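You operate a simulated robot arm through the tools that you are given. There is no shell and no other tool.

The job below is to be done with a simulated two-armed robot. You get a single attempt, and the scene is never put back.

TASK
Test-run the wheel, cure its shake with one weight in pocket 26, and run it again.
Fine: 5 g for each 2 mm/s of shake; power off while the guard is open; switch off after.

Only the result counts: the job must be done as asked and must still hold three seconds after the hand-in. Knocking over, shifting, dropping, spilling or breaking anything else fails it.

THE ROBOT
Two 7-joint arms with fingered hands on one trunk that stands fixed in place. Base frame: the origin is at the foot of the trunk, x ahead of it, y to its left, z up; the work surface is at about z = 0.886. Lengths are in m, angles in degrees, forces in N, time in s.
The left shoulder is at [0.05, 0.214, 0.869], the right one opposite. With the tool pointing down near the work surface each hand reaches from about 0.34 to 0.86 m from the base axis, measured 20 degrees to its own side. Payload 3 kg a hand.
The tool frame of a hand sits at the grasp point between the pads (the TCP): z along the fingers, y along the line on which they close. The tips reach 0.026 m beyond it. The gripper opens to 0.132 m. The gripper's body begins 0.073 m behind the TCP. The gripper is a hand of 3 fingers: y runs from the thumb to the fingers, the wrist lies at [0, 0, -0.229] in the tool frame, and closing takes about 1.5 s.
Orientation is told as [roll, pitch, yaw] about the base's x, y, z axes, in that order, counted from this pose: with the fingers straight down and closing along the base's y, the tool's x points along the base's -x, its y along +y and its z along -z.

THE INTERFACE
- The arms move only by the tool arm_command. It takes "left_commands", "right_commands" or both (then of equal length, played together; a hand with none holds still); each is a list of rows, each a list of 7 numbers: the shift along the tool's x, y, z in mm, then the turn, a rotation vector about the tool's x, y, z in degrees, then the gripper command, from -1 (fully open) to 1 (shut), values between in proportion. In form: [[dx, dy, dz, wx, wy, wz, hand], ...]. A call has 1 to 20 rows; each row shifts and turns the commanded pose from where the row before left it, along the tool's axes as they then stand. A row lasts 0.2 s, in which the tool goes at most 0.05 m and 8.6 degrees; a call with a longer step from one row to the next is refused whole, and so is a gripper value outside its range. Where a pose cannot be reached the arm comes as near as it can. A force on the tool above 60 N (or 10 N above the force at the start of the call, whichever is more), or a blocked arm, ends the call early, and 0.2 s more pass. The fingers move at their own pace (about 0.072 m/s each) and stop on an object; they squeeze with about 25 N. The grip force told is the motor's: it shows also when the fingers shut on nothing. Time passes only in rows, and 0.2 s behind the last, so rows that do not move let the fingers close. The reply holds the time, the measured pose of the TCP, the force on the tool along the base axes, the opening and the grip force, in the units named above and with some noise, with the torque about the TCP (base axes, N m) and any sound that the robot's microphone picked up.
- Cameras (640 x 400 px; columns grow to the right, rows downward): "scene" is now at [0.0375, -0.0029, 1.5091]; the picture's right is [-0.01, -1.00, 0.00], its down [-0.58, 0.01, -0.81] and it looks along [0.81, -0.01, -0.58] (base axes); focal length 277 px, centre (320, 200). "left" rides on the left gripper at [-0.062, 0.003, -0.092] in its tool frame; the picture's right is [-0.05, -1.00, 0.00], its down [0.83, -0.04, -0.56] and it looks along [0.55, -0.03, 0.83] (tool axes); focal length 230 px, centre (320, 200). "right" rides on the right gripper at [0.061, 0.003, -0.092] in its tool frame; the picture's right is [-0.05, 1.00, 0.00], its down [-0.83, -0.04, -0.56] and it looks along [-0.55, -0.03, 0.83] (tool axes); focal length 230 px, centre (320, 200). There is no depth. A picture from a camera that has moved, and an enlarged one, comes with that camera's place and axes in the base frame and with its lens.
- grab_frame(camera): a new picture of that camera. No time passes.
- preshape(shape, hand): the hand has 3 fingers and takes this shape, open, in about a second: jaw (thumb against the fingers, like two jaws); tri (thumb and two fingers); tip (a fingertip pinch); poke (one finger out to press); point (the index stretched); flat (the hand flat); cup (the hand cupped); fist (a fist). The gripper value then closes the fingers along that shape, each until it touches; the sizes above hold for jaw. It gives what a move gives, with no picture.
- turn_head(pan, tilt): turns the head with the scene camera to pan (to the left, within 86 degrees either way) and tilt (down, from -29 to 69), counted from straight ahead of the robot. It gives what a move gives.
- zoom(camera, box): a new picture of the part [left, top, right, bottom] of that camera's present view, enlarged. No time passes.
- sign_off(): hands the job in; it is judged then, once.

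Places have to be worked out from the pictures, the camera data and where the tool is seen. Open the grippers and draw the arms clear of the work before you hand the job in, unless the task says otherwise.

The tools are called by a JSON object that holds its "api" and its "payload". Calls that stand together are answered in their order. arm_command: Moves the arms, as the interface text tells. Its arguments: {"type":"object","properties":{"left_commands":{"type":"array","items":{"type":"array","items":{"type":"number"}}},"right_commands":{"type":"array","items":{"type":"array","items":{"type":"number"}}}},"required":[]} The other tools are called the same way: preshape (shape, hand) gives the hand a shape; turn_head (pan, tilt) turns the head that bears the scene camera; grab_frame (camera) takes a picture; zoom (camera, box) takes an enlarged picture of a part of a camera's view; sign_off () hands the job in.

At the start:

```text
clock: 0.0
left_position: [0.5013, 0.184, 1.2125]
left_orientation: [0.0, 0.1, -5.9]
left_force: [-1.1, 0.0, 0.8]
left_torque: [-0.01, -0.01, -0.01]
left_width: 0.132
left_finger_force: 0.1
left_shape: jaw
right_position: [0.4538, -0.2787, 1.2131]
right_orientation: [0.1, 0.0, -5.8]
right_force: [-1.1, 0.3, -0.5]
right_torque: [0.02, 0.01, 0.01]
right_width: 0.132
right_finger_force: 0.2
right_shape: jaw
head pan, tilt: [-0.8, 35.7]
```

scene: 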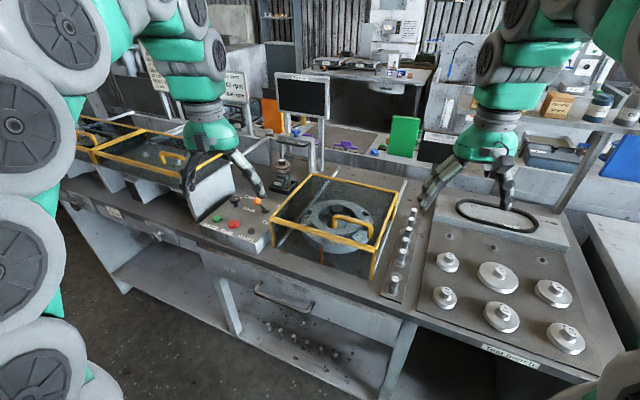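
right: 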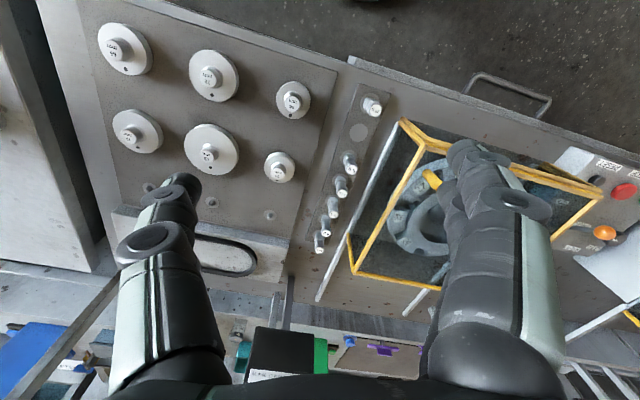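
left: 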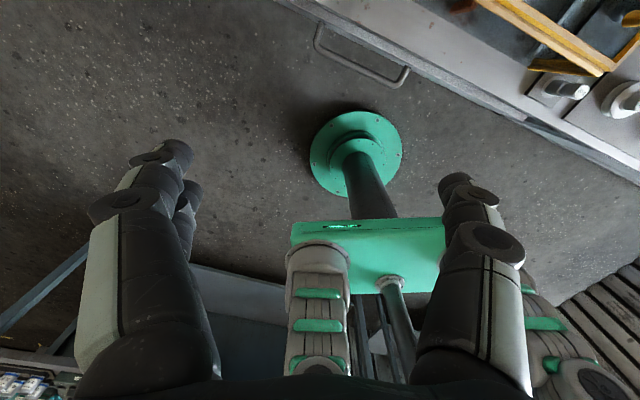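

I'll first look closely at the scene: the console, the guarded wheel, the weights and the screen.

{"api": "zoom", "payload": {"camera": "scene", "box": [180, 160, 420, 310]}}

{"api": "zoom", "payload": {"camera": "scene", "box": [370, 170, 610, 370]}}

{"api": "zoom", "payload": {"camera": "scene", "box": [60, 60, 340, 235]}}

{"api": "zoom", "payload": {"camera": "right", "box": [300, 80, 640, 300]}}

```text
2.67 times, centred on (300, 235) of scene
camera zoom: at [0.0375, -0.0029, 1.5091], right [-0.01, -1.0, 0.0], down [-0.58, 0.01, -0.81], along [0.81, -0.01, -0.58], focal length 739 px, centre (373, 107)
```

zoom: 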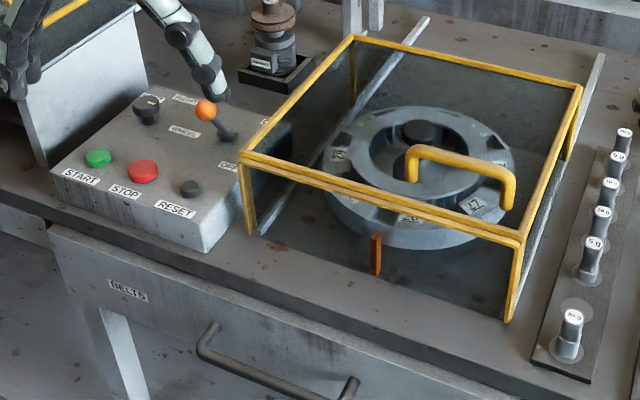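

```text
2.00 times, centred on (490, 270) of scene
camera zoom: at [0.0375, -0.0029, 1.5091], right [-0.01, -1.0, 0.0], down [-0.58, 0.01, -0.81], along [0.81, -0.01, -0.58], focal length 554 px, centre (-20, 60)
```

zoom: 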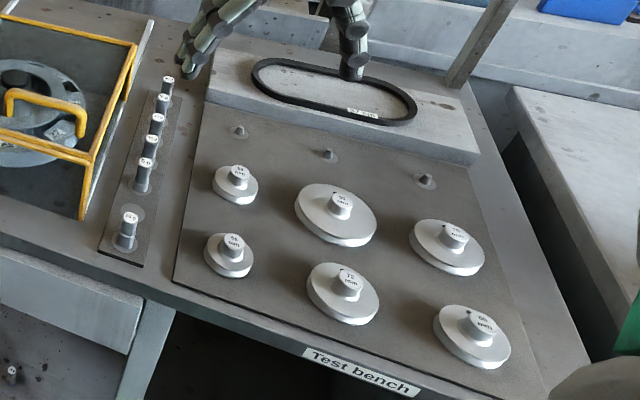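

```text
2.29 times, centred on (200, 148) of scene
camera zoom: at [0.0375, -0.0029, 1.5091], right [-0.01, -1.0, 0.0], down [-0.58, 0.01, -0.81], along [0.81, -0.01, -0.58], focal length 633 px, centre (594, 320)
```

zoom: 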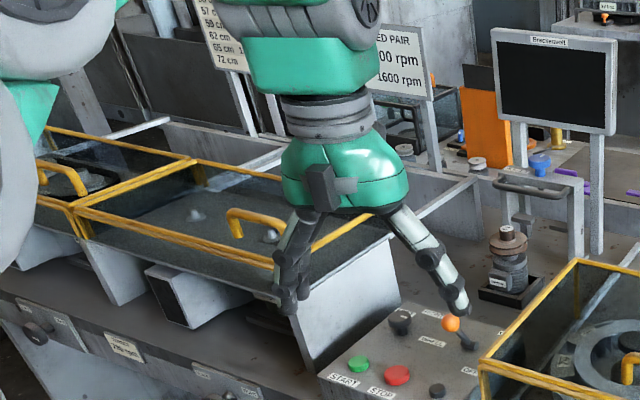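

```text
1.82 times, centred on (470, 190) of right
camera zoom: at [0.394, -0.2688, 1.3058], right [0.15, 0.99, 0.0], down [0.82, -0.13, 0.56], along [0.55, -0.09, -0.83], focal length 418 px, centre (47, 218)
```

zoom: 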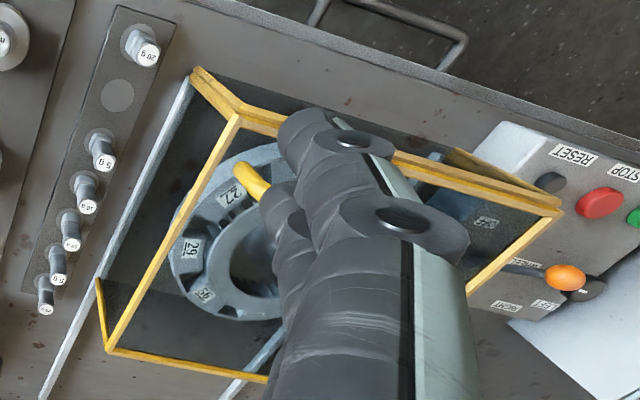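

The console has START, STOP, RESET, a knob and an orange lever; I need the labels and the weights' markings, so I zoom further.

{"api": "zoom", "payload": {"camera": "scene", "box": [195, 185, 285, 255]}}

{"api": "zoom", "payload": {"camera": "scene", "box": [290, 185, 380, 260]}}

{"api": "zoom", "payload": {"camera": "scene", "box": [375, 195, 435, 300]}}

{"api": "zoom", "payload": {"camera": "scene", "box": [130, 40, 340, 160]}}

{"api": "zoom", "payload": {"camera": "right", "box": [540, 130, 640, 270]}}

{"api": "zoom", "payload": {"camera": "right", "box": [300, 80, 400, 270]}}

```text
5.71 times, centred on (240, 220) of scene
camera zoom: at [0.0375, -0.0029, 1.5091], right [-0.01, -1.0, 0.0], down [-0.58, 0.01, -0.81], along [0.81, -0.01, -0.58], focal length 1583 px, centre (777, 86)
```

zoom: 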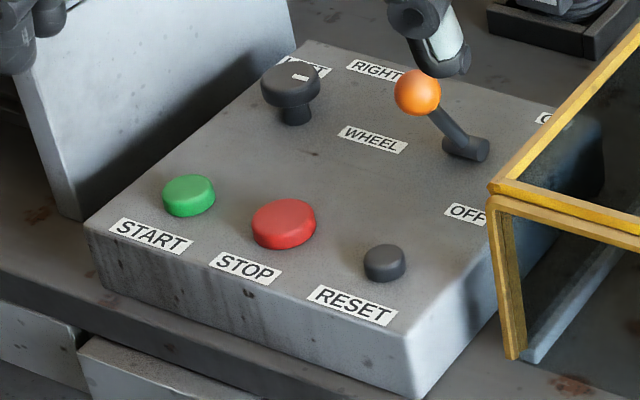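

```text
5.33 times, centred on (335, 222) of scene
camera zoom: at [0.0375, -0.0029, 1.5091], right [-0.01, -1.0, 0.0], down [-0.58, 0.01, -0.81], along [0.81, -0.01, -0.58], focal length 1477 px, centre (240, 80)
```

zoom: 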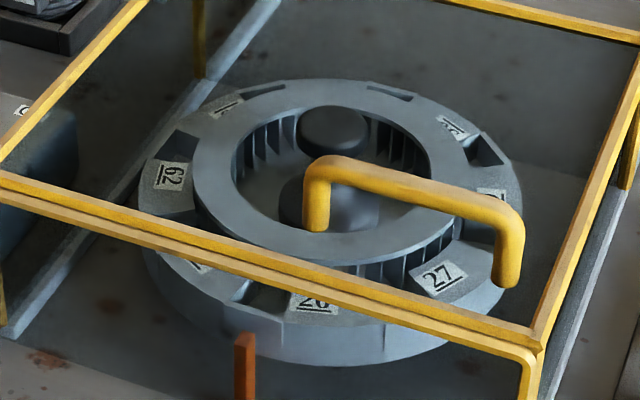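

```text
3.81 times, centred on (405, 248) of scene
camera zoom: at [0.0375, -0.0029, 1.5091], right [-0.01, -1.0, 0.0], down [-0.58, 0.01, -0.81], along [0.81, -0.01, -0.58], focal length 1055 px, centre (-4, 19)
```

zoom: 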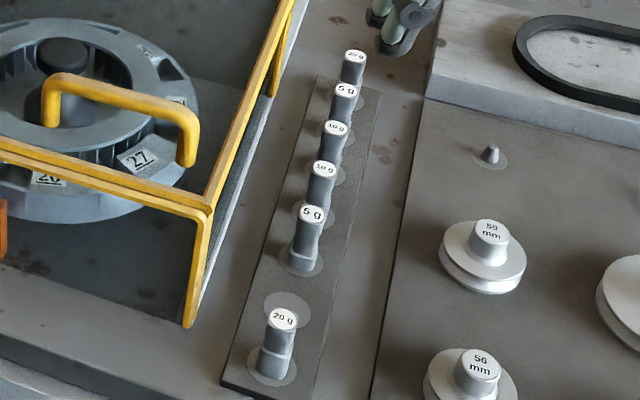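

```text
3.05 times, centred on (235, 100) of scene
camera zoom: at [0.0375, -0.0029, 1.5091], right [-0.01, -1.0, 0.0], down [-0.58, 0.01, -0.81], along [0.81, -0.01, -0.58], focal length 844 px, centre (579, 505)
```

zoom: 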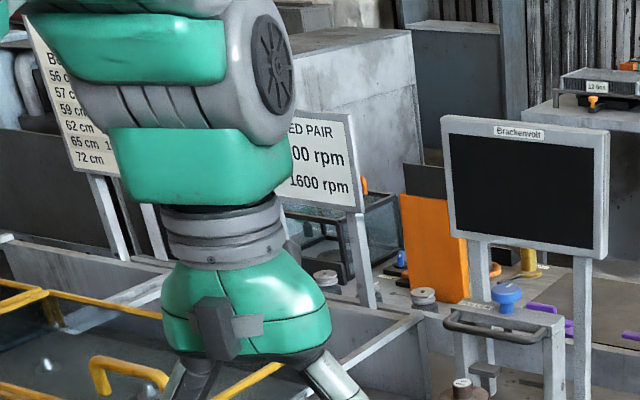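

```text
2.86 times, centred on (590, 200) of right
camera zoom: at [0.394, -0.2688, 1.3058], right [0.15, 0.99, 0.0], down [0.82, -0.13, 0.56], along [0.55, -0.09, -0.83], focal length 657 px, centre (-451, 200)
```

zoom: 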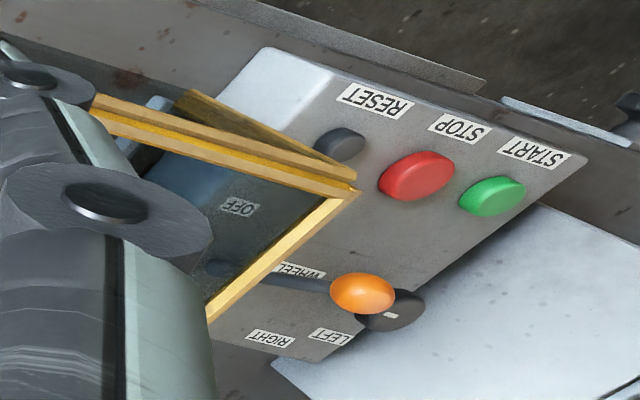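

```text
2.11 times, centred on (350, 175) of right
camera zoom: at [0.394, -0.2688, 1.3058], right [0.15, 0.99, 0.0], down [0.82, -0.13, 0.56], along [0.55, -0.09, -0.83], focal length 484 px, centre (257, 253)
```

zoom: 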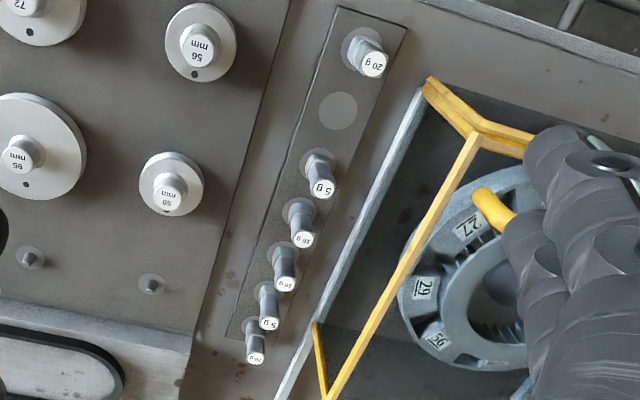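

The bench is turned about -24° with rails under the guard, so the guard seems to slide back. I raise the left arm clear to see the console, and move the right hand so its camera sees the console and wheel.

{"api": "arm_command", "payload": {"left_commands": [[30, 30, -20, 0, 0, 0, -1], [30, 30, -20, 0, 0, 0, -1], [30, 30, -20, 0, 0, 0, -1], [30, 30, -20, 0, 0, 0, -1], [0, 30, -10, 0, 0, 0, -1], [0, 0, 0, 0, 0, 0, -1]], "right_commands": [[0, 40, 0, 0, 0, 0, -1], [0, 40, 0, 0, 0, 0, -1], [0, 40, 0, 0, 0, 0, -1], [0, 40, 0, 0, 0, 0, -1], [0, 40, 0, 0, 0, 0, -1], [0, 30, 0, 0, 0, 0, -1]]}}

{"api": "grab_frame", "payload": {"camera": "scene"}}

{"api": "grab_frame", "payload": {"camera": "right"}}

```text
clock: 1.4
left_position: [0.4092, 0.3484, 1.2808]
left_orientation: [0.0, 0.0, -5.9]
left_force: [-0.2, -0.9, 1.2]
left_torque: [-0.01, 0.02, 0.01]
left_width: 0.1319
left_finger_force: 0.0
left_shape: jaw
left hand out of reach, approached as far as the arm can: row 4, 5
right_position: [0.4767, -0.0498, 1.2127]
right_orientation: [0.0, 0.1, -6.0]
right_force: [-0.6, -0.1, -0.2]
right_torque: [0.04, -0.01, -0.02]
right_width: 0.1319
right_finger_force: 0.1
right_shape: jaw
head pan, tilt: [-0.8, 35.7]
```

```text
taken
```

scene: 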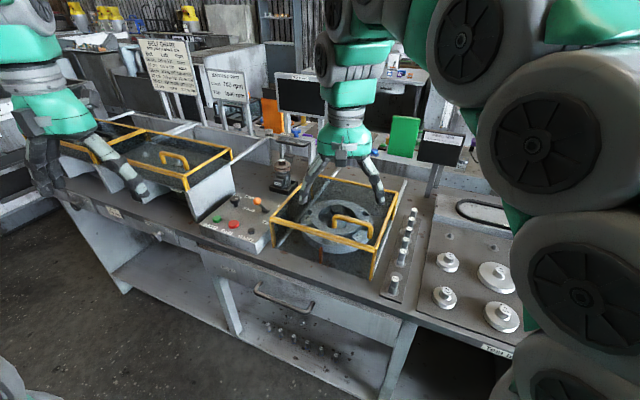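

```text
taken
camera right: at [0.417, -0.039, 1.3048], right [0.15, 0.99, 0.0], down [0.82, -0.13, 0.55], along [0.55, -0.09, -0.83], focal length 230 px, centre (320, 200)
```

right: 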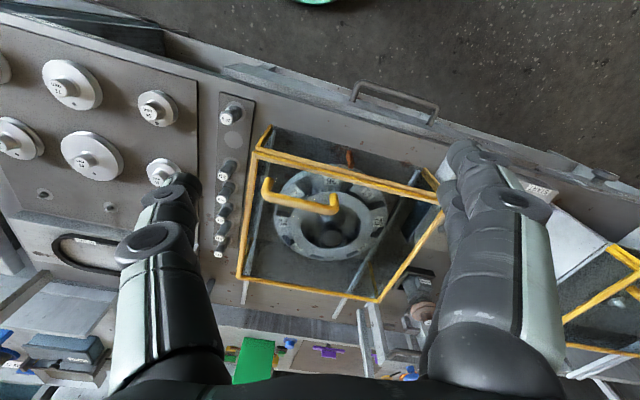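

The signs, console and guard are now visible. I zoom in on each one.

{"api": "zoom", "payload": {"camera": "scene", "box": [130, 30, 260, 120]}}

{"api": "zoom", "payload": {"camera": "scene", "box": [195, 180, 285, 255]}}

{"api": "zoom", "payload": {"camera": "right", "box": [235, 120, 455, 310]}}

{"api": "zoom", "payload": {"camera": "scene", "box": [180, 195, 420, 345]}}

{"api": "zoom", "payload": {"camera": "right", "box": [195, 80, 275, 270]}}

{"api": "zoom", "payload": {"camera": "scene", "box": [390, 110, 510, 200]}}

```text
4.44 times, centred on (195, 75) of scene
camera zoom: at [0.0375, -0.0028, 1.5091], right [-0.01, -1.0, 0.0], down [-0.58, 0.01, -0.81], along [0.81, -0.01, -0.58], focal length 1231 px, centre (876, 756)
```

zoom: 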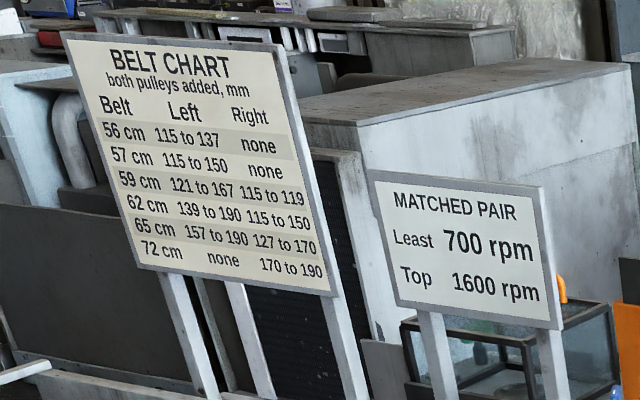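

```text
5.33 times, centred on (240, 218) of scene
camera zoom: at [0.0375, -0.0028, 1.5091], right [-0.01, -1.0, 0.0], down [-0.58, 0.01, -0.81], along [0.81, -0.01, -0.58], focal length 1477 px, centre (747, 107)
```

zoom: 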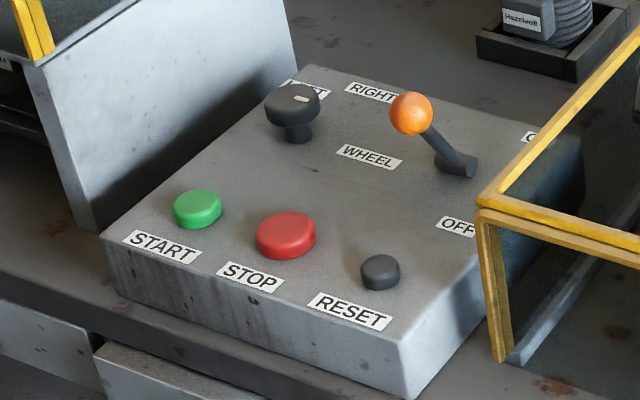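

```text
2.11 times, centred on (345, 215) of right
camera zoom: at [0.417, -0.039, 1.3048], right [0.15, 0.99, 0.0], down [0.82, -0.13, 0.55], along [0.55, -0.09, -0.83], focal length 484 px, centre (267, 168)
```

zoom: 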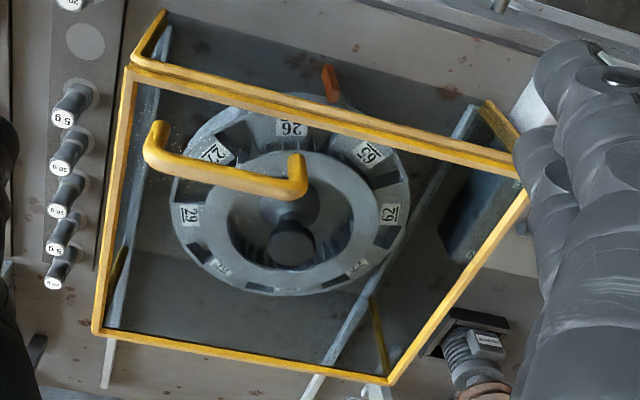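

```text
2.67 times, centred on (300, 270) of scene
camera zoom: at [0.0375, -0.0028, 1.5091], right [-0.01, -1.0, 0.0], down [-0.58, 0.01, -0.81], along [0.81, -0.01, -0.58], focal length 739 px, centre (373, 13)
```

zoom: 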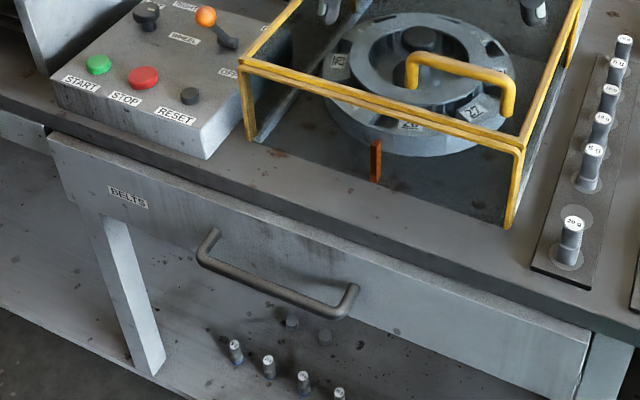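

```text
2.11 times, centred on (235, 175) of right
camera zoom: at [0.417, -0.039, 1.3048], right [0.15, 0.99, 0.0], down [0.82, -0.13, 0.55], along [0.55, -0.09, -0.83], focal length 484 px, centre (499, 253)
```

zoom: 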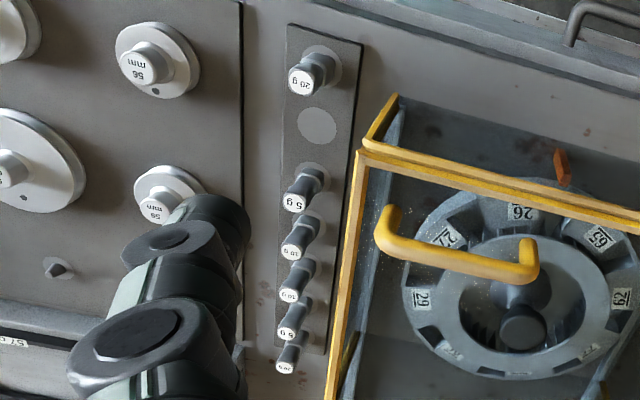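

```text
4.44 times, centred on (450, 155) of scene
camera zoom: at [0.0375, -0.0028, 1.5091], right [-0.01, -1.0, 0.0], down [-0.58, 0.01, -0.81], along [0.81, -0.01, -0.58], focal length 1231 px, centre (-258, 400)
```

zoom: 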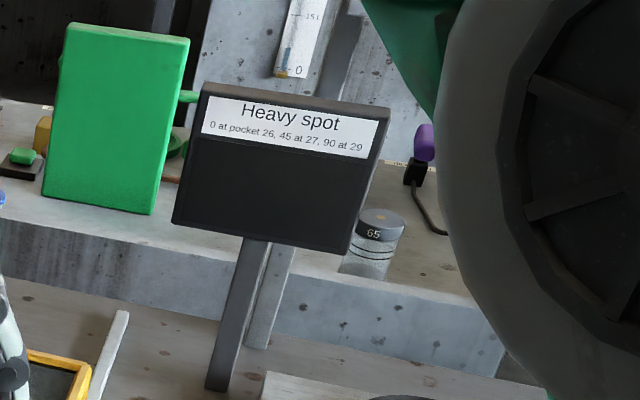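

The sign reads "Heavy spot: 0 at pocket 26, 45 at 27, 90 at 29", and the selector has LEFT, RIGHT and WHEEL positions. The pocket numbers can be read two ways up, so I enlarge them more.

{"api": "zoom", "payload": {"camera": "right", "box": [310, 165, 390, 205]}}

{"api": "zoom", "payload": {"camera": "scene", "box": [300, 210, 380, 260]}}

{"api": "zoom", "payload": {"camera": "right", "box": [270, 160, 400, 265]}}

{"api": "zoom", "payload": {"camera": "scene", "box": [60, 190, 200, 260]}}

```text
8.00 times, centred on (350, 185) of right
camera zoom: at [0.417, -0.039, 1.3048], right [0.15, 0.99, 0.0], down [0.82, -0.13, 0.55], along [0.55, -0.09, -0.83], focal length 1841 px, centre (80, 320)
```

zoom: 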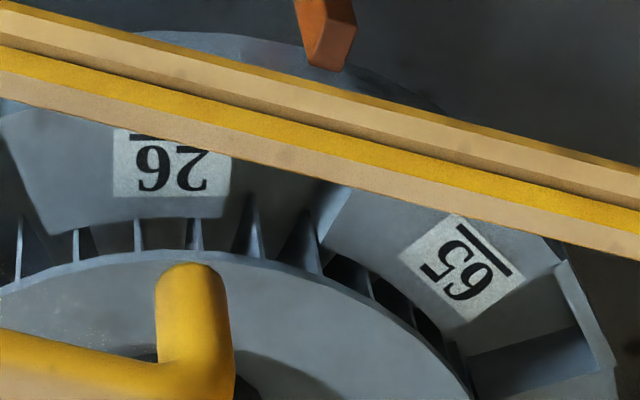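

```text
8.00 times, centred on (340, 235) of scene
camera zoom: at [0.0375, -0.0028, 1.5091], right [-0.01, -1.0, 0.0], down [-0.58, 0.01, -0.81], along [0.81, -0.01, -0.58], focal length 2216 px, centre (160, -80)
```

zoom: 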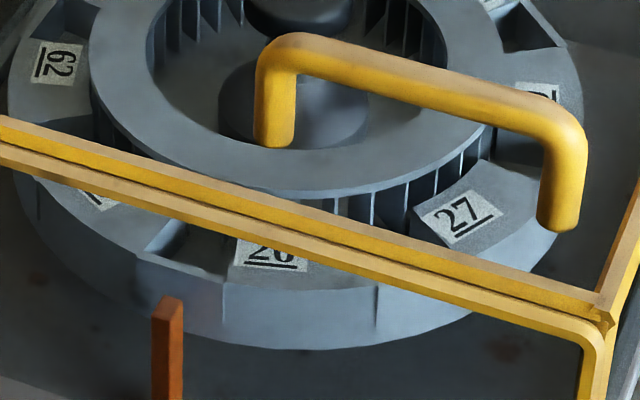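

```text
3.81 times, centred on (335, 212) of right
camera zoom: at [0.417, -0.039, 1.3048], right [0.15, 0.99, 0.0], down [0.82, -0.13, 0.55], along [0.55, -0.09, -0.83], focal length 876 px, centre (263, 152)
```

zoom: 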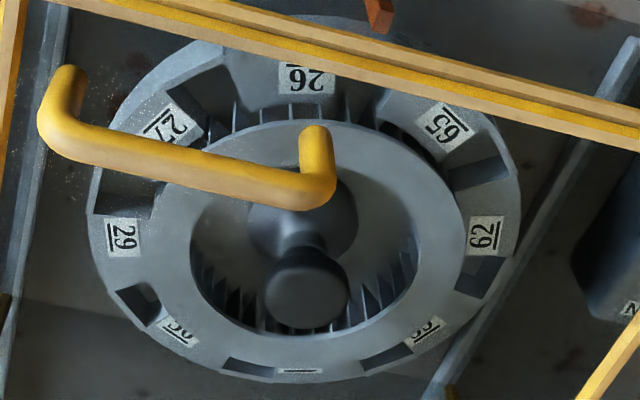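

```text
4.57 times, centred on (130, 225) of scene
camera zoom: at [0.0375, -0.0028, 1.5091], right [-0.01, -1.0, 0.0], down [-0.58, 0.01, -0.81], along [0.81, -0.01, -0.58], focal length 1266 px, centre (1189, 86)
```

zoom: 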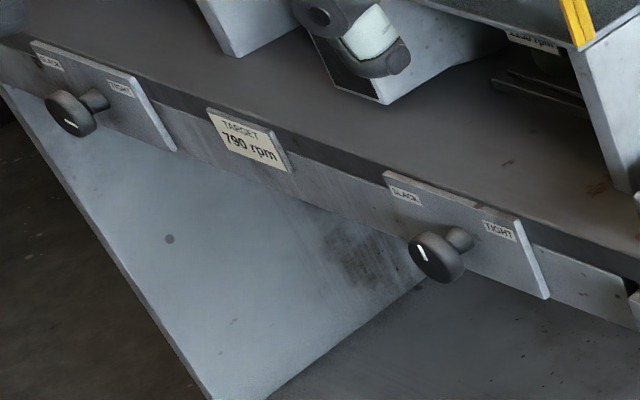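

The console geometry is triangulated: lever ball at about (0.740, 0.183, 1.00), leaning toward OFF; START (0.733, 0.321), STOP (0.709, 0.261), knob (0.815, 0.280). Next I check the knob's pointer, and check whether the screens are lit.

{"api": "zoom", "payload": {"camera": "scene", "box": [225, 190, 265, 215]}}

{"api": "zoom", "payload": {"camera": "scene", "box": [260, 60, 420, 200]}}

{"api": "grab_frame", "payload": {"camera": "left"}}

```text
16.00 times, centred on (245, 202) of scene
camera zoom: at [0.0375, -0.0028, 1.5091], right [-0.01, -1.0, 0.0], down [-0.58, 0.01, -0.81], along [0.81, -0.01, -0.58], focal length 4432 px, centre (1520, 160)
```

zoom: 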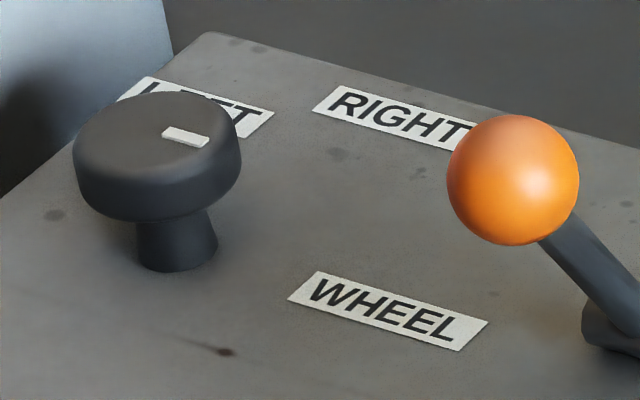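

```text
2.86 times, centred on (340, 130) of scene
camera zoom: at [0.0375, -0.0028, 1.5091], right [-0.01, -1.0, 0.0], down [-0.58, 0.01, -0.81], along [0.81, -0.01, -0.58], focal length 792 px, centre (263, 400)
```

zoom: 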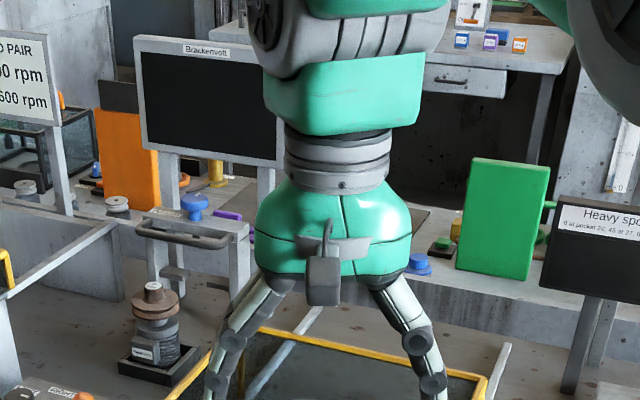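

```text
taken
camera left: at [0.4701, 0.3445, 1.3735], right [-0.05, -1.0, 0.0], down [-0.83, 0.04, 0.55], along [-0.55, 0.03, -0.83], focal length 230 px, centre (320, 200)
```

left: 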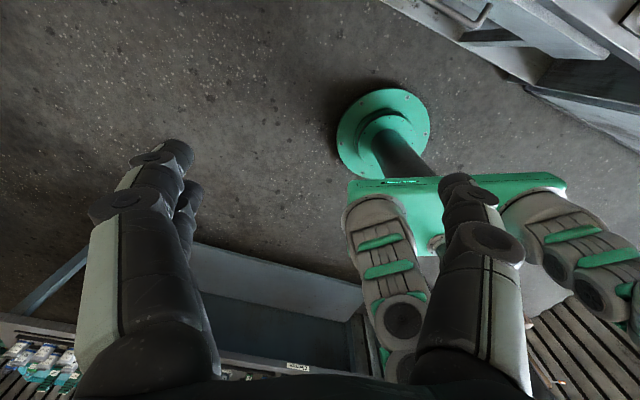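

The knob's pointer runs along bench-right, toward WHEEL, so the selector looks already set, and the lever is at OFF. I close the left hand, yaw it to line up with the bench, and bring it above and robot-side of the lever ball to push it to ON.

{"api": "arm_command", "payload": {"left_commands": [[0, 0, 20, 0, 0, 6.2, 1], [0, 0, 20, 0, 0, 6.2, 1], [0, 0, 20, 0, 0, 6.2, 1], [-36, -2, 15, 0, 0, 0, 1], [-36, -2, 15, 0, 0, 0, 1], [-36, -2, 15, 0, 0, 0, 1], [-36, -2, 15, 0, 0, 0, 1], [-36, -2, 15, 0, 0, 0, 1], [-36, -2, 15, 0, 0, 0, 1], [-36, -2, 15, 0, 0, 0, 1], [-36, -2, 15, 0, 0, 0, 1], [0, 0, 0, 0, 0, 0, 1]]}}

{"api": "grab_frame", "payload": {"camera": "scene"}}

{"api": "zoom", "payload": {"camera": "scene", "box": [180, 150, 300, 250]}}

{"api": "grab_frame", "payload": {"camera": "left"}}

```text
clock: 4.0
left_position: [0.661, 0.2125, 1.1002]
left_orientation: [0.0, 0.1, -24.5]
left_force: [0.4, 0.3, -0.6]
left_torque: [0.03, 0.01, -0.01]
left_width: 0.0001
left_finger_force: 24.6
left_shape: jaw
right_position: [0.4763, -0.0493, 1.2118]
right_orientation: [0.0, 0.0, -5.9]
right_force: [0.4, -0.7, 0.8]
right_torque: [0.0, 0.03, 0.03]
right_width: 0.1321
right_finger_force: 0.0
right_shape: jaw
head pan, tilt: [-0.8, 35.7]
```

```text
taken
```

scene: 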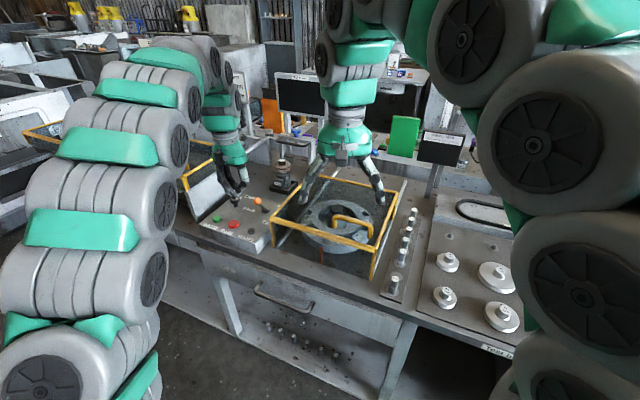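

```text
4.00 times, centred on (240, 200) of scene
camera zoom: at [0.0375, -0.0029, 1.5091], right [-0.01, -1.0, 0.0], down [-0.58, 0.01, -0.81], along [0.81, -0.01, -0.58], focal length 1108 px, centre (640, 200)
```

zoom: 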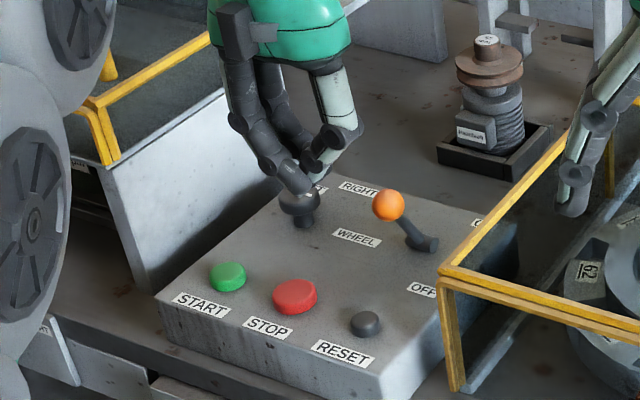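

```text
taken
camera left: at [0.7184, 0.1903, 1.1938], right [-0.37, -0.93, 0.0], down [-0.77, 0.31, 0.56], along [-0.52, 0.2, -0.83], focal length 230 px, centre (320, 200)
```

left: 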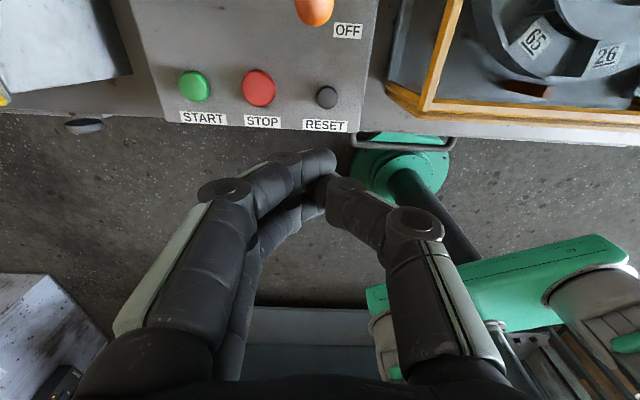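

The left camera confirms the console positions (START 0.732, 0.318; ball 0.738, 0.186). I lower the hand robot-side of the ball.

{"api": "arm_command", "payload": {"left_commands": [[0, 5, 35, 0, 0, 0, 1], [0, 0, 35, 0, 0, 0, 1], [0, 0, 33, 0, 0, 0, 1], [0, 0, 0, 0, 0, 0, 1]]}}

{"api": "zoom", "payload": {"camera": "scene", "box": [180, 150, 300, 250]}}

{"api": "grab_frame", "payload": {"camera": "left"}}

```text
clock: 5.0
left_position: [0.6664, 0.2171, 0.9999]
left_orientation: [0.0, 0.0, -24.4]
left_force: [0.3, 0.5, 0.2]
left_torque: [-0.01, 0.0, 0.02]
left_width: 0.0
left_finger_force: 24.6
left_shape: jaw
right_position: [0.4775, -0.0488, 1.2127]
right_orientation: [0.1, 0.0, -5.9]
right_force: [0.4, -0.4, 0.7]
right_torque: [0.05, 0.0, 0.01]
right_width: 0.1318
right_finger_force: 0.1
right_shape: jaw
head pan, tilt: [-0.8, 35.7]
```

```text
4.00 times, centred on (240, 200) of scene
camera zoom: at [0.0375, -0.0029, 1.5091], right [-0.01, -1.0, 0.0], down [-0.58, 0.01, -0.81], along [0.81, -0.01, -0.58], focal length 1108 px, centre (640, 200)
```

zoom: 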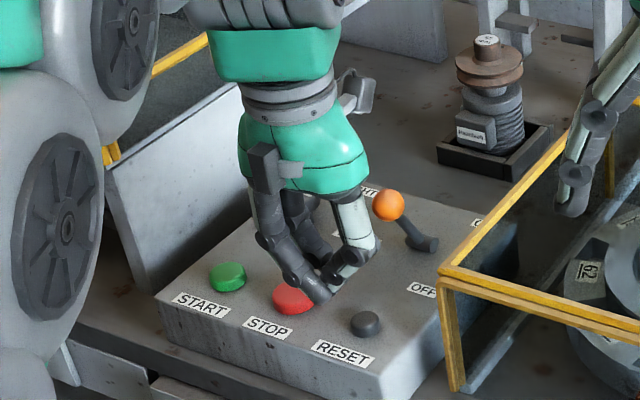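

```text
taken
camera left: at [0.7231, 0.1941, 1.0931], right [-0.37, -0.93, 0.0], down [-0.77, 0.31, 0.55], along [-0.52, 0.2, -0.83], focal length 230 px, centre (320, 200)
```

left: 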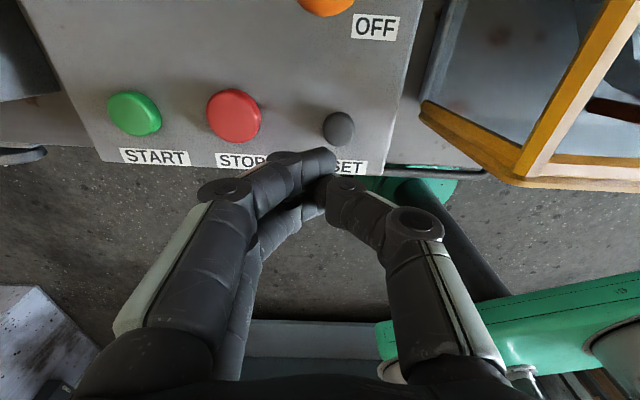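

The tips sit at the expected place, robot-side of the ball and in line with it. I push forward along the bench to throw the lever to ON.

{"api": "arm_command", "payload": {"left_commands": [[-20, 0, 0, 0, 0, 0, 1], [-15, 0, 0, 0, 0, 0, 1], [-12, 0, 0, 0, 0, 0, 1], [-12, 0, 0, 0, 0, 0, 1], [-12, 0, 0, 0, 0, 0, 1], [-12, 0, 0, 0, 0, 0, 1], [-12, 0, 0, 0, 0, 0, 1], [-12, 0, 0, 0, 0, 0, 1], [-12, 0, 0, 0, 0, 0, 1]]}}

{"api": "zoom", "payload": {"camera": "scene", "box": [180, 150, 300, 250]}}

{"api": "grab_frame", "payload": {"camera": "scene"}}

```text
clock: 7.0
left_position: [0.7737, 0.1711, 0.9995]
left_orientation: [0.0, 0.1, -24.4]
left_force: [-9.0, 2.7, 2.5]
left_torque: [0.08, 0.2, -0.03]
left_width: 0.0
left_finger_force: 25.4
left_shape: jaw
right_position: [0.477, -0.0498, 1.2127]
right_orientation: [0.0, 0.0, -5.8]
right_force: [0.0, -0.7, 1.1]
right_torque: [0.0, -0.03, 0.01]
right_width: 0.1319
right_finger_force: 0.0
right_shape: jaw
head pan, tilt: [-0.8, 35.7]
```

```text
4.00 times, centred on (240, 200) of scene
camera zoom: at [0.0373, -0.0028, 1.5091], right [-0.01, -1.0, 0.0], down [-0.58, 0.01, -0.81], along [0.81, -0.01, -0.58], focal length 1108 px, centre (640, 200)
```

zoom: 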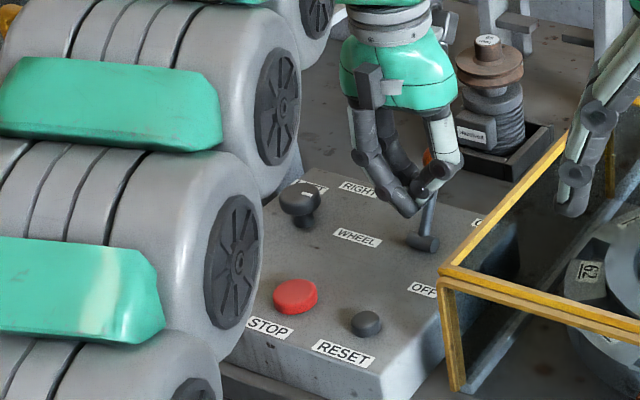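

```text
taken
```

scene: 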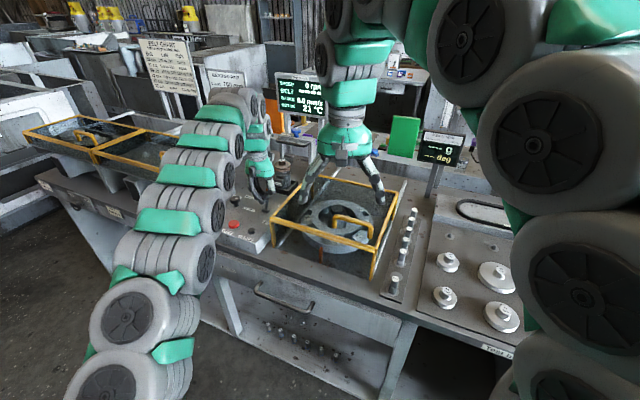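

The screen is lit (power on), but the lever may not be fully thrown, so I push a little further and then read the screen.

{"api": "arm_command", "payload": {"left_commands": [[-8, 0, 0, 0, 0, 0, 1], [-8, 0, 0, 0, 0, 0, 1], [-6, 0, 0, 0, 0, 0, 1]]}}

{"api": "zoom", "payload": {"camera": "scene", "box": [180, 150, 300, 250]}}

{"api": "zoom", "payload": {"camera": "scene", "box": [260, 60, 340, 130]}}

{"api": "zoom", "payload": {"camera": "scene", "box": [400, 120, 480, 180]}}

```text
clock: 7.5
left_position: [0.7791, 0.1734, 0.9988]
left_orientation: [0.1, 0.9, -23.8]
left_force: [-26.8, 14.3, 16.4]
left_torque: [0.06, 0.26, -0.17]
left_width: 0.0
left_finger_force: 25.0
left_shape: jaw
right_position: [0.4772, -0.0497, 1.2111]
right_orientation: [-0.1, -0.1, -5.9]
right_force: [-0.6, 0.1, 0.2]
right_torque: [-0.02, 0.03, 0.0]
right_width: 0.1318
right_finger_force: 0.1
right_shape: jaw
head pan, tilt: [-0.8, 35.7]
stopped in row 2 (left hand): the force on the tool passed its limit at 66 N (the readings are from after the stop); the commanded pose is now the measured one
```

```text
4.00 times, centred on (240, 200) of scene
camera zoom: at [0.0369, -0.0027, 1.5091], right [-0.01, -1.0, 0.0], down [-0.58, 0.01, -0.81], along [0.81, -0.01, -0.58], focal length 1108 px, centre (640, 200)
```

zoom: 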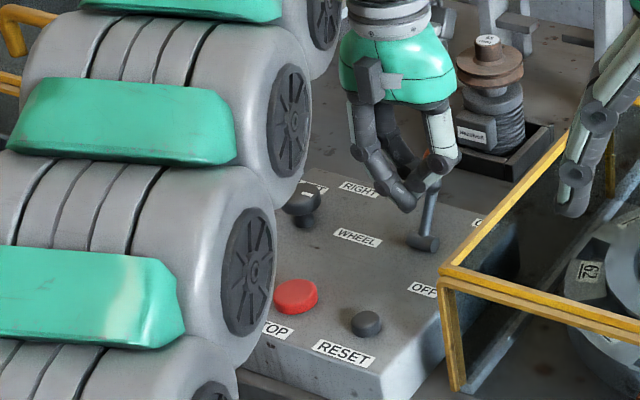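

```text
5.71 times, centred on (300, 95) of scene
camera zoom: at [0.0369, -0.0027, 1.5091], right [-0.01, -1.0, 0.0], down [-0.58, 0.01, -0.81], along [0.81, -0.01, -0.58], focal length 1583 px, centre (434, 800)
```

zoom: 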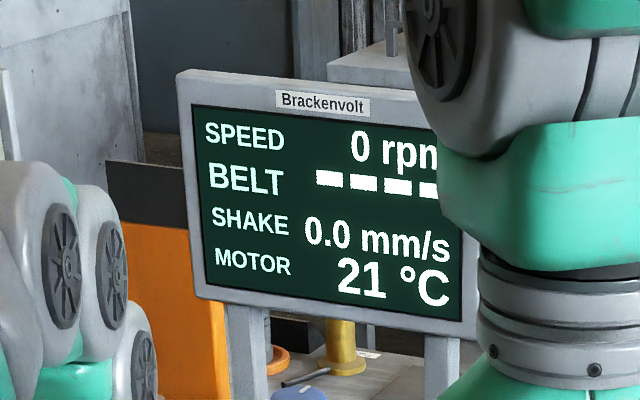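

```text
6.67 times, centred on (440, 150) of scene
camera zoom: at [0.0369, -0.0027, 1.5091], right [-0.01, -1.0, 0.0], down [-0.58, 0.01, -0.81], along [0.81, -0.01, -0.58], focal length 1847 px, centre (-480, 533)
```

zoom: 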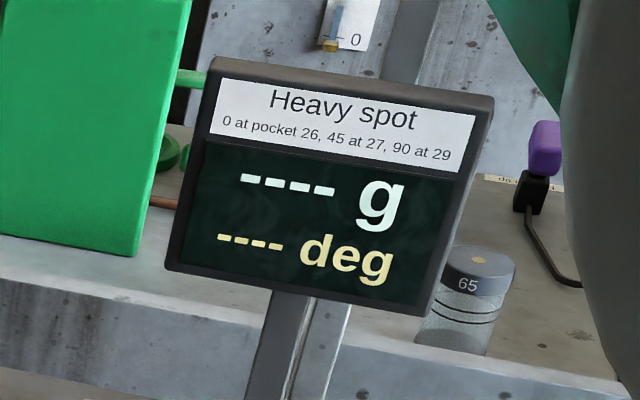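

The lever hit its ON stop, and the screens read 0 rpm and 0.0 mm/s. I back off, cross above the buttons to over START, and stop just above it to check.

{"api": "arm_command", "payload": {"left_commands": [[30, 0, 0, 0, 0, 0, 1], [35, 0, -15, 0, 0, 0, 1], [35, 10, -15, 0, 0, 0, 1], [0, 35, 0, 0, 0, 0, 1], [0, 35, 0, 0, 0, 0, 1], [0, 32, 0, 0, 0, 0, 1], [2, 0, 25, 0, 0, 0, 1], [0, 0, 15, 0, 0, 0, 1], [0, 0, 0, 0, 0, 0, 1]]}}

{"api": "grab_frame", "payload": {"camera": "left"}}

{"api": "zoom", "payload": {"camera": "scene", "box": [180, 150, 300, 250]}}

```text
clock: 9.5
left_position: [0.7339, 0.3126, 0.9883]
left_orientation: [0.0, 0.5, -24.3]
left_force: [-0.2, 0.4, 0.2]
left_torque: [0.01, 0.03, 0.0]
left_width: 0.0
left_finger_force: 25.1
left_shape: jaw
right_position: [0.4777, -0.0495, 1.2112]
right_orientation: [0.0, -0.1, -5.9]
right_force: [0.5, -0.5, -0.2]
right_torque: [0.0, 0.01, 0.05]
right_width: 0.1317
right_finger_force: 0.0
right_shape: jaw
head pan, tilt: [-0.8, 35.7]
```

```text
taken
camera left: at [0.7932, 0.2895, 1.0806], right [-0.36, -0.93, 0.0], down [-0.77, 0.3, 0.56], along [-0.53, 0.2, -0.83], focal length 230 px, centre (320, 200)
```

left: 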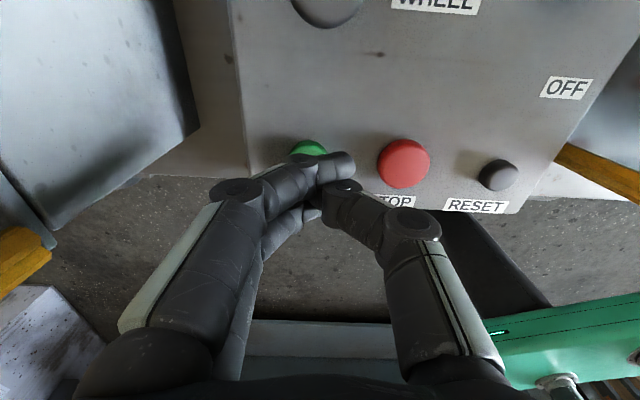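

```text
4.00 times, centred on (240, 200) of scene
camera zoom: at [0.0375, -0.0029, 1.5091], right [-0.01, -1.0, 0.0], down [-0.58, 0.01, -0.81], along [0.81, -0.01, -0.58], focal length 1108 px, centre (640, 200)
```

zoom: 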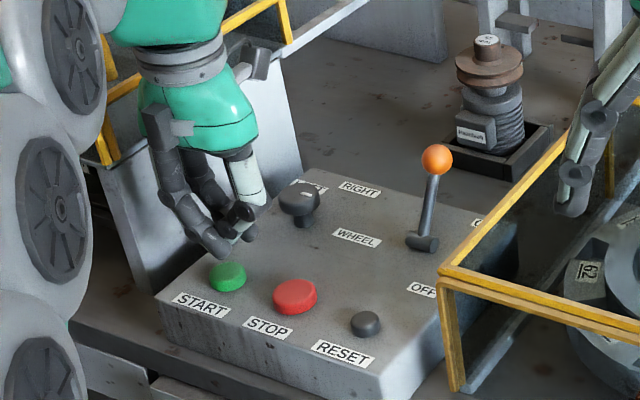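

The lever stands at ON and the closed fingertips are over START. I press straight down and come back up.

{"api": "arm_command", "payload": {"left_commands": [[0, 5, 12, 0, 0, 0, 1], [0, 0, 8, 0, 0, 0, 1], [0, 0, 5, 0, 0, 0, 1], [0, 0, 4, 0, 0, 0, 1], [0, 0, 3, 0, 0, 0, 1]]}}

{"api": "zoom", "payload": {"camera": "scene", "box": [260, 60, 340, 130]}}

```text
clock: 10.7
left_position: [0.737, 0.3185, 0.9579]
left_orientation: [0.0, 0.6, -24.2]
left_force: [-0.5, 2.0, 13.8]
left_torque: [0.07, 0.07, -0.05]
left_width: 0.0
left_finger_force: 24.7
left_shape: jaw
right_position: [0.4772, -0.0493, 1.2118]
right_orientation: [-0.1, 0.0, -5.9]
right_force: [-0.9, 0.3, 0.9]
right_torque: [-0.02, 0.03, 0.03]
right_width: 0.1317
right_finger_force: 0.0
right_shape: jaw
head pan, tilt: [-0.8, 35.7]
heard: click
```

```text
5.71 times, centred on (300, 95) of scene
camera zoom: at [0.0373, -0.003, 1.5091], right [-0.01, -1.0, 0.0], down [-0.58, 0.01, -0.81], along [0.81, -0.01, -0.58], focal length 1583 px, centre (434, 800)
```

zoom: 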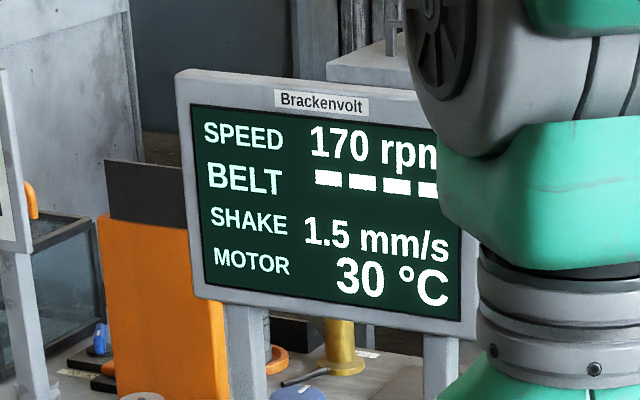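

A click: the wheel is spinning up and the motor temperature is climbing. I lift off and keep watching the displays.

{"api": "arm_command", "payload": {"left_commands": [[0, 0, -10, 0, 0, 0, 1], [0, 0, -15, 0, 0, 0, 1], [0, -20, -5, 0, 0, 0, 1], [0, -25, 0, 0, 0, 0, 1]]}}

{"api": "zoom", "payload": {"camera": "scene", "box": [260, 60, 340, 130]}}

{"api": "zoom", "payload": {"camera": "scene", "box": [400, 120, 480, 180]}}

```text
clock: 11.7
left_position: [0.7189, 0.2779, 0.9889]
left_orientation: [0.0, 0.7, -24.2]
left_force: [-0.4, -0.7, -0.2]
left_torque: [0.03, 0.01, 0.02]
left_width: 0.0
left_finger_force: 25.6
left_shape: jaw
right_position: [0.4776, -0.05, 1.2123]
right_orientation: [0.0, 0.0, -5.9]
right_force: [-0.4, -0.3, 0.1]
right_torque: [-0.02, 0.01, 0.0]
right_width: 0.1318
right_finger_force: 0.0
right_shape: jaw
head pan, tilt: [-0.8, 35.7]
```

```text
5.71 times, centred on (300, 95) of scene
camera zoom: at [0.0375, -0.0029, 1.5091], right [-0.01, -1.0, 0.0], down [-0.58, 0.01, -0.81], along [0.81, -0.01, -0.58], focal length 1583 px, centre (434, 800)
```

zoom: 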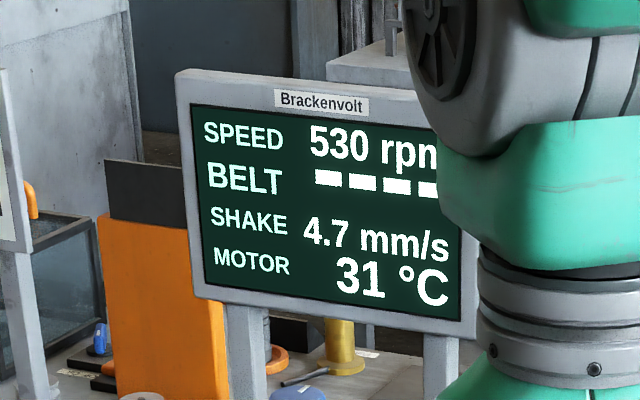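

```text
6.67 times, centred on (440, 150) of scene
camera zoom: at [0.0375, -0.0029, 1.5091], right [-0.01, -1.0, 0.0], down [-0.58, 0.01, -0.81], along [0.81, -0.01, -0.58], focal length 1847 px, centre (-480, 533)
```

zoom: 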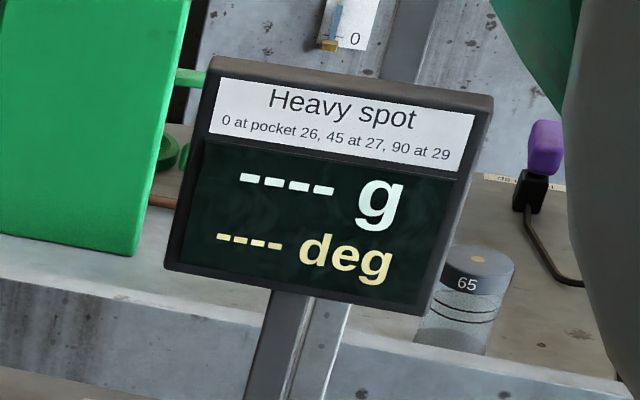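

Speed is still rising (530 rpm, 4.7 mm/s). I place the hand over STOP while waiting for a steady reading.

{"api": "arm_command", "payload": {"left_commands": [[0, -9, 0, 0, 0, 0, 1], [0, 0, 0, 0, 0, 0, 1], [0, 0, 0, 0, 0, 0, 1], [0, 0, 0, 0, 0, 0, 1], [0, 0, 0, 0, 0, 0, 1]]}}

{"api": "zoom", "payload": {"camera": "scene", "box": [260, 60, 340, 130]}}

{"api": "zoom", "payload": {"camera": "scene", "box": [400, 120, 480, 180]}}

{"api": "grab_frame", "payload": {"camera": "left"}}

```text
clock: 12.9
left_position: [0.7142, 0.2697, 0.9879]
left_orientation: [-0.2, 0.6, -24.1]
left_force: [-0.2, 0.8, -0.5]
left_torque: [0.03, 0.04, 0.03]
left_width: 0.0
left_finger_force: 25.2
left_shape: jaw
right_position: [0.4776, -0.0502, 1.2124]
right_orientation: [0.0, 0.0, -6.1]
right_force: [-0.3, -0.4, 0.6]
right_torque: [0.01, -0.02, -0.04]
right_width: 0.1318
right_finger_force: 0.0
right_shape: jaw
head pan, tilt: [-0.8, 35.7]
```

```text
5.71 times, centred on (300, 95) of scene
camera zoom: at [0.0375, -0.0029, 1.5091], right [-0.01, -1.0, 0.0], down [-0.58, 0.01, -0.81], along [0.81, -0.01, -0.58], focal length 1583 px, centre (434, 800)
```

zoom: 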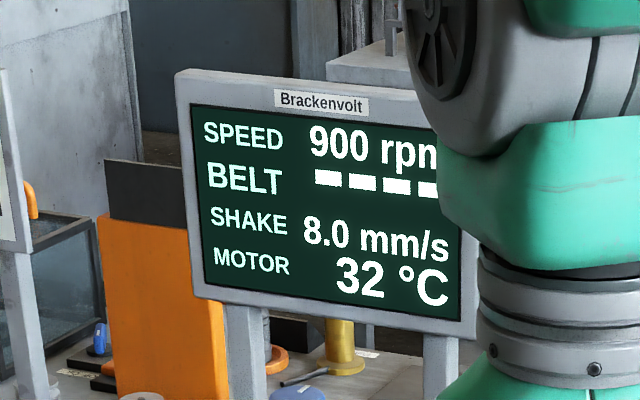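

```text
6.67 times, centred on (440, 150) of scene
camera zoom: at [0.0375, -0.0029, 1.5091], right [-0.01, -1.0, 0.0], down [-0.58, 0.01, -0.81], along [0.81, -0.01, -0.58], focal length 1847 px, centre (-480, 533)
```

zoom: 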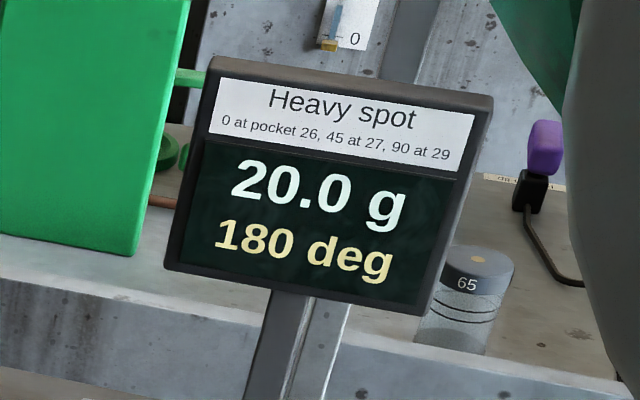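

```text
taken
camera left: at [0.7723, 0.2468, 1.0796], right [-0.36, -0.93, 0.0], down [-0.77, 0.3, 0.56], along [-0.53, 0.2, -0.83], focal length 230 px, centre (320, 200)
```

left: 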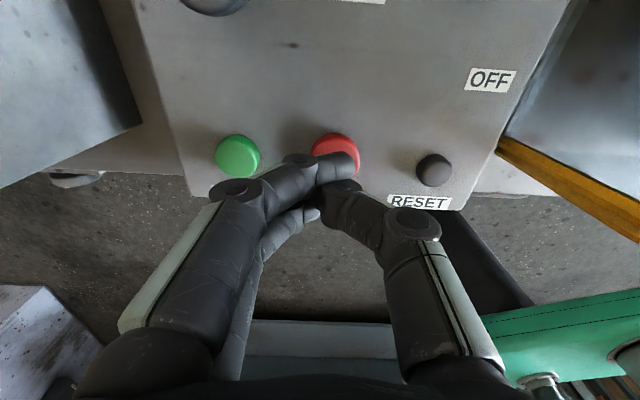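

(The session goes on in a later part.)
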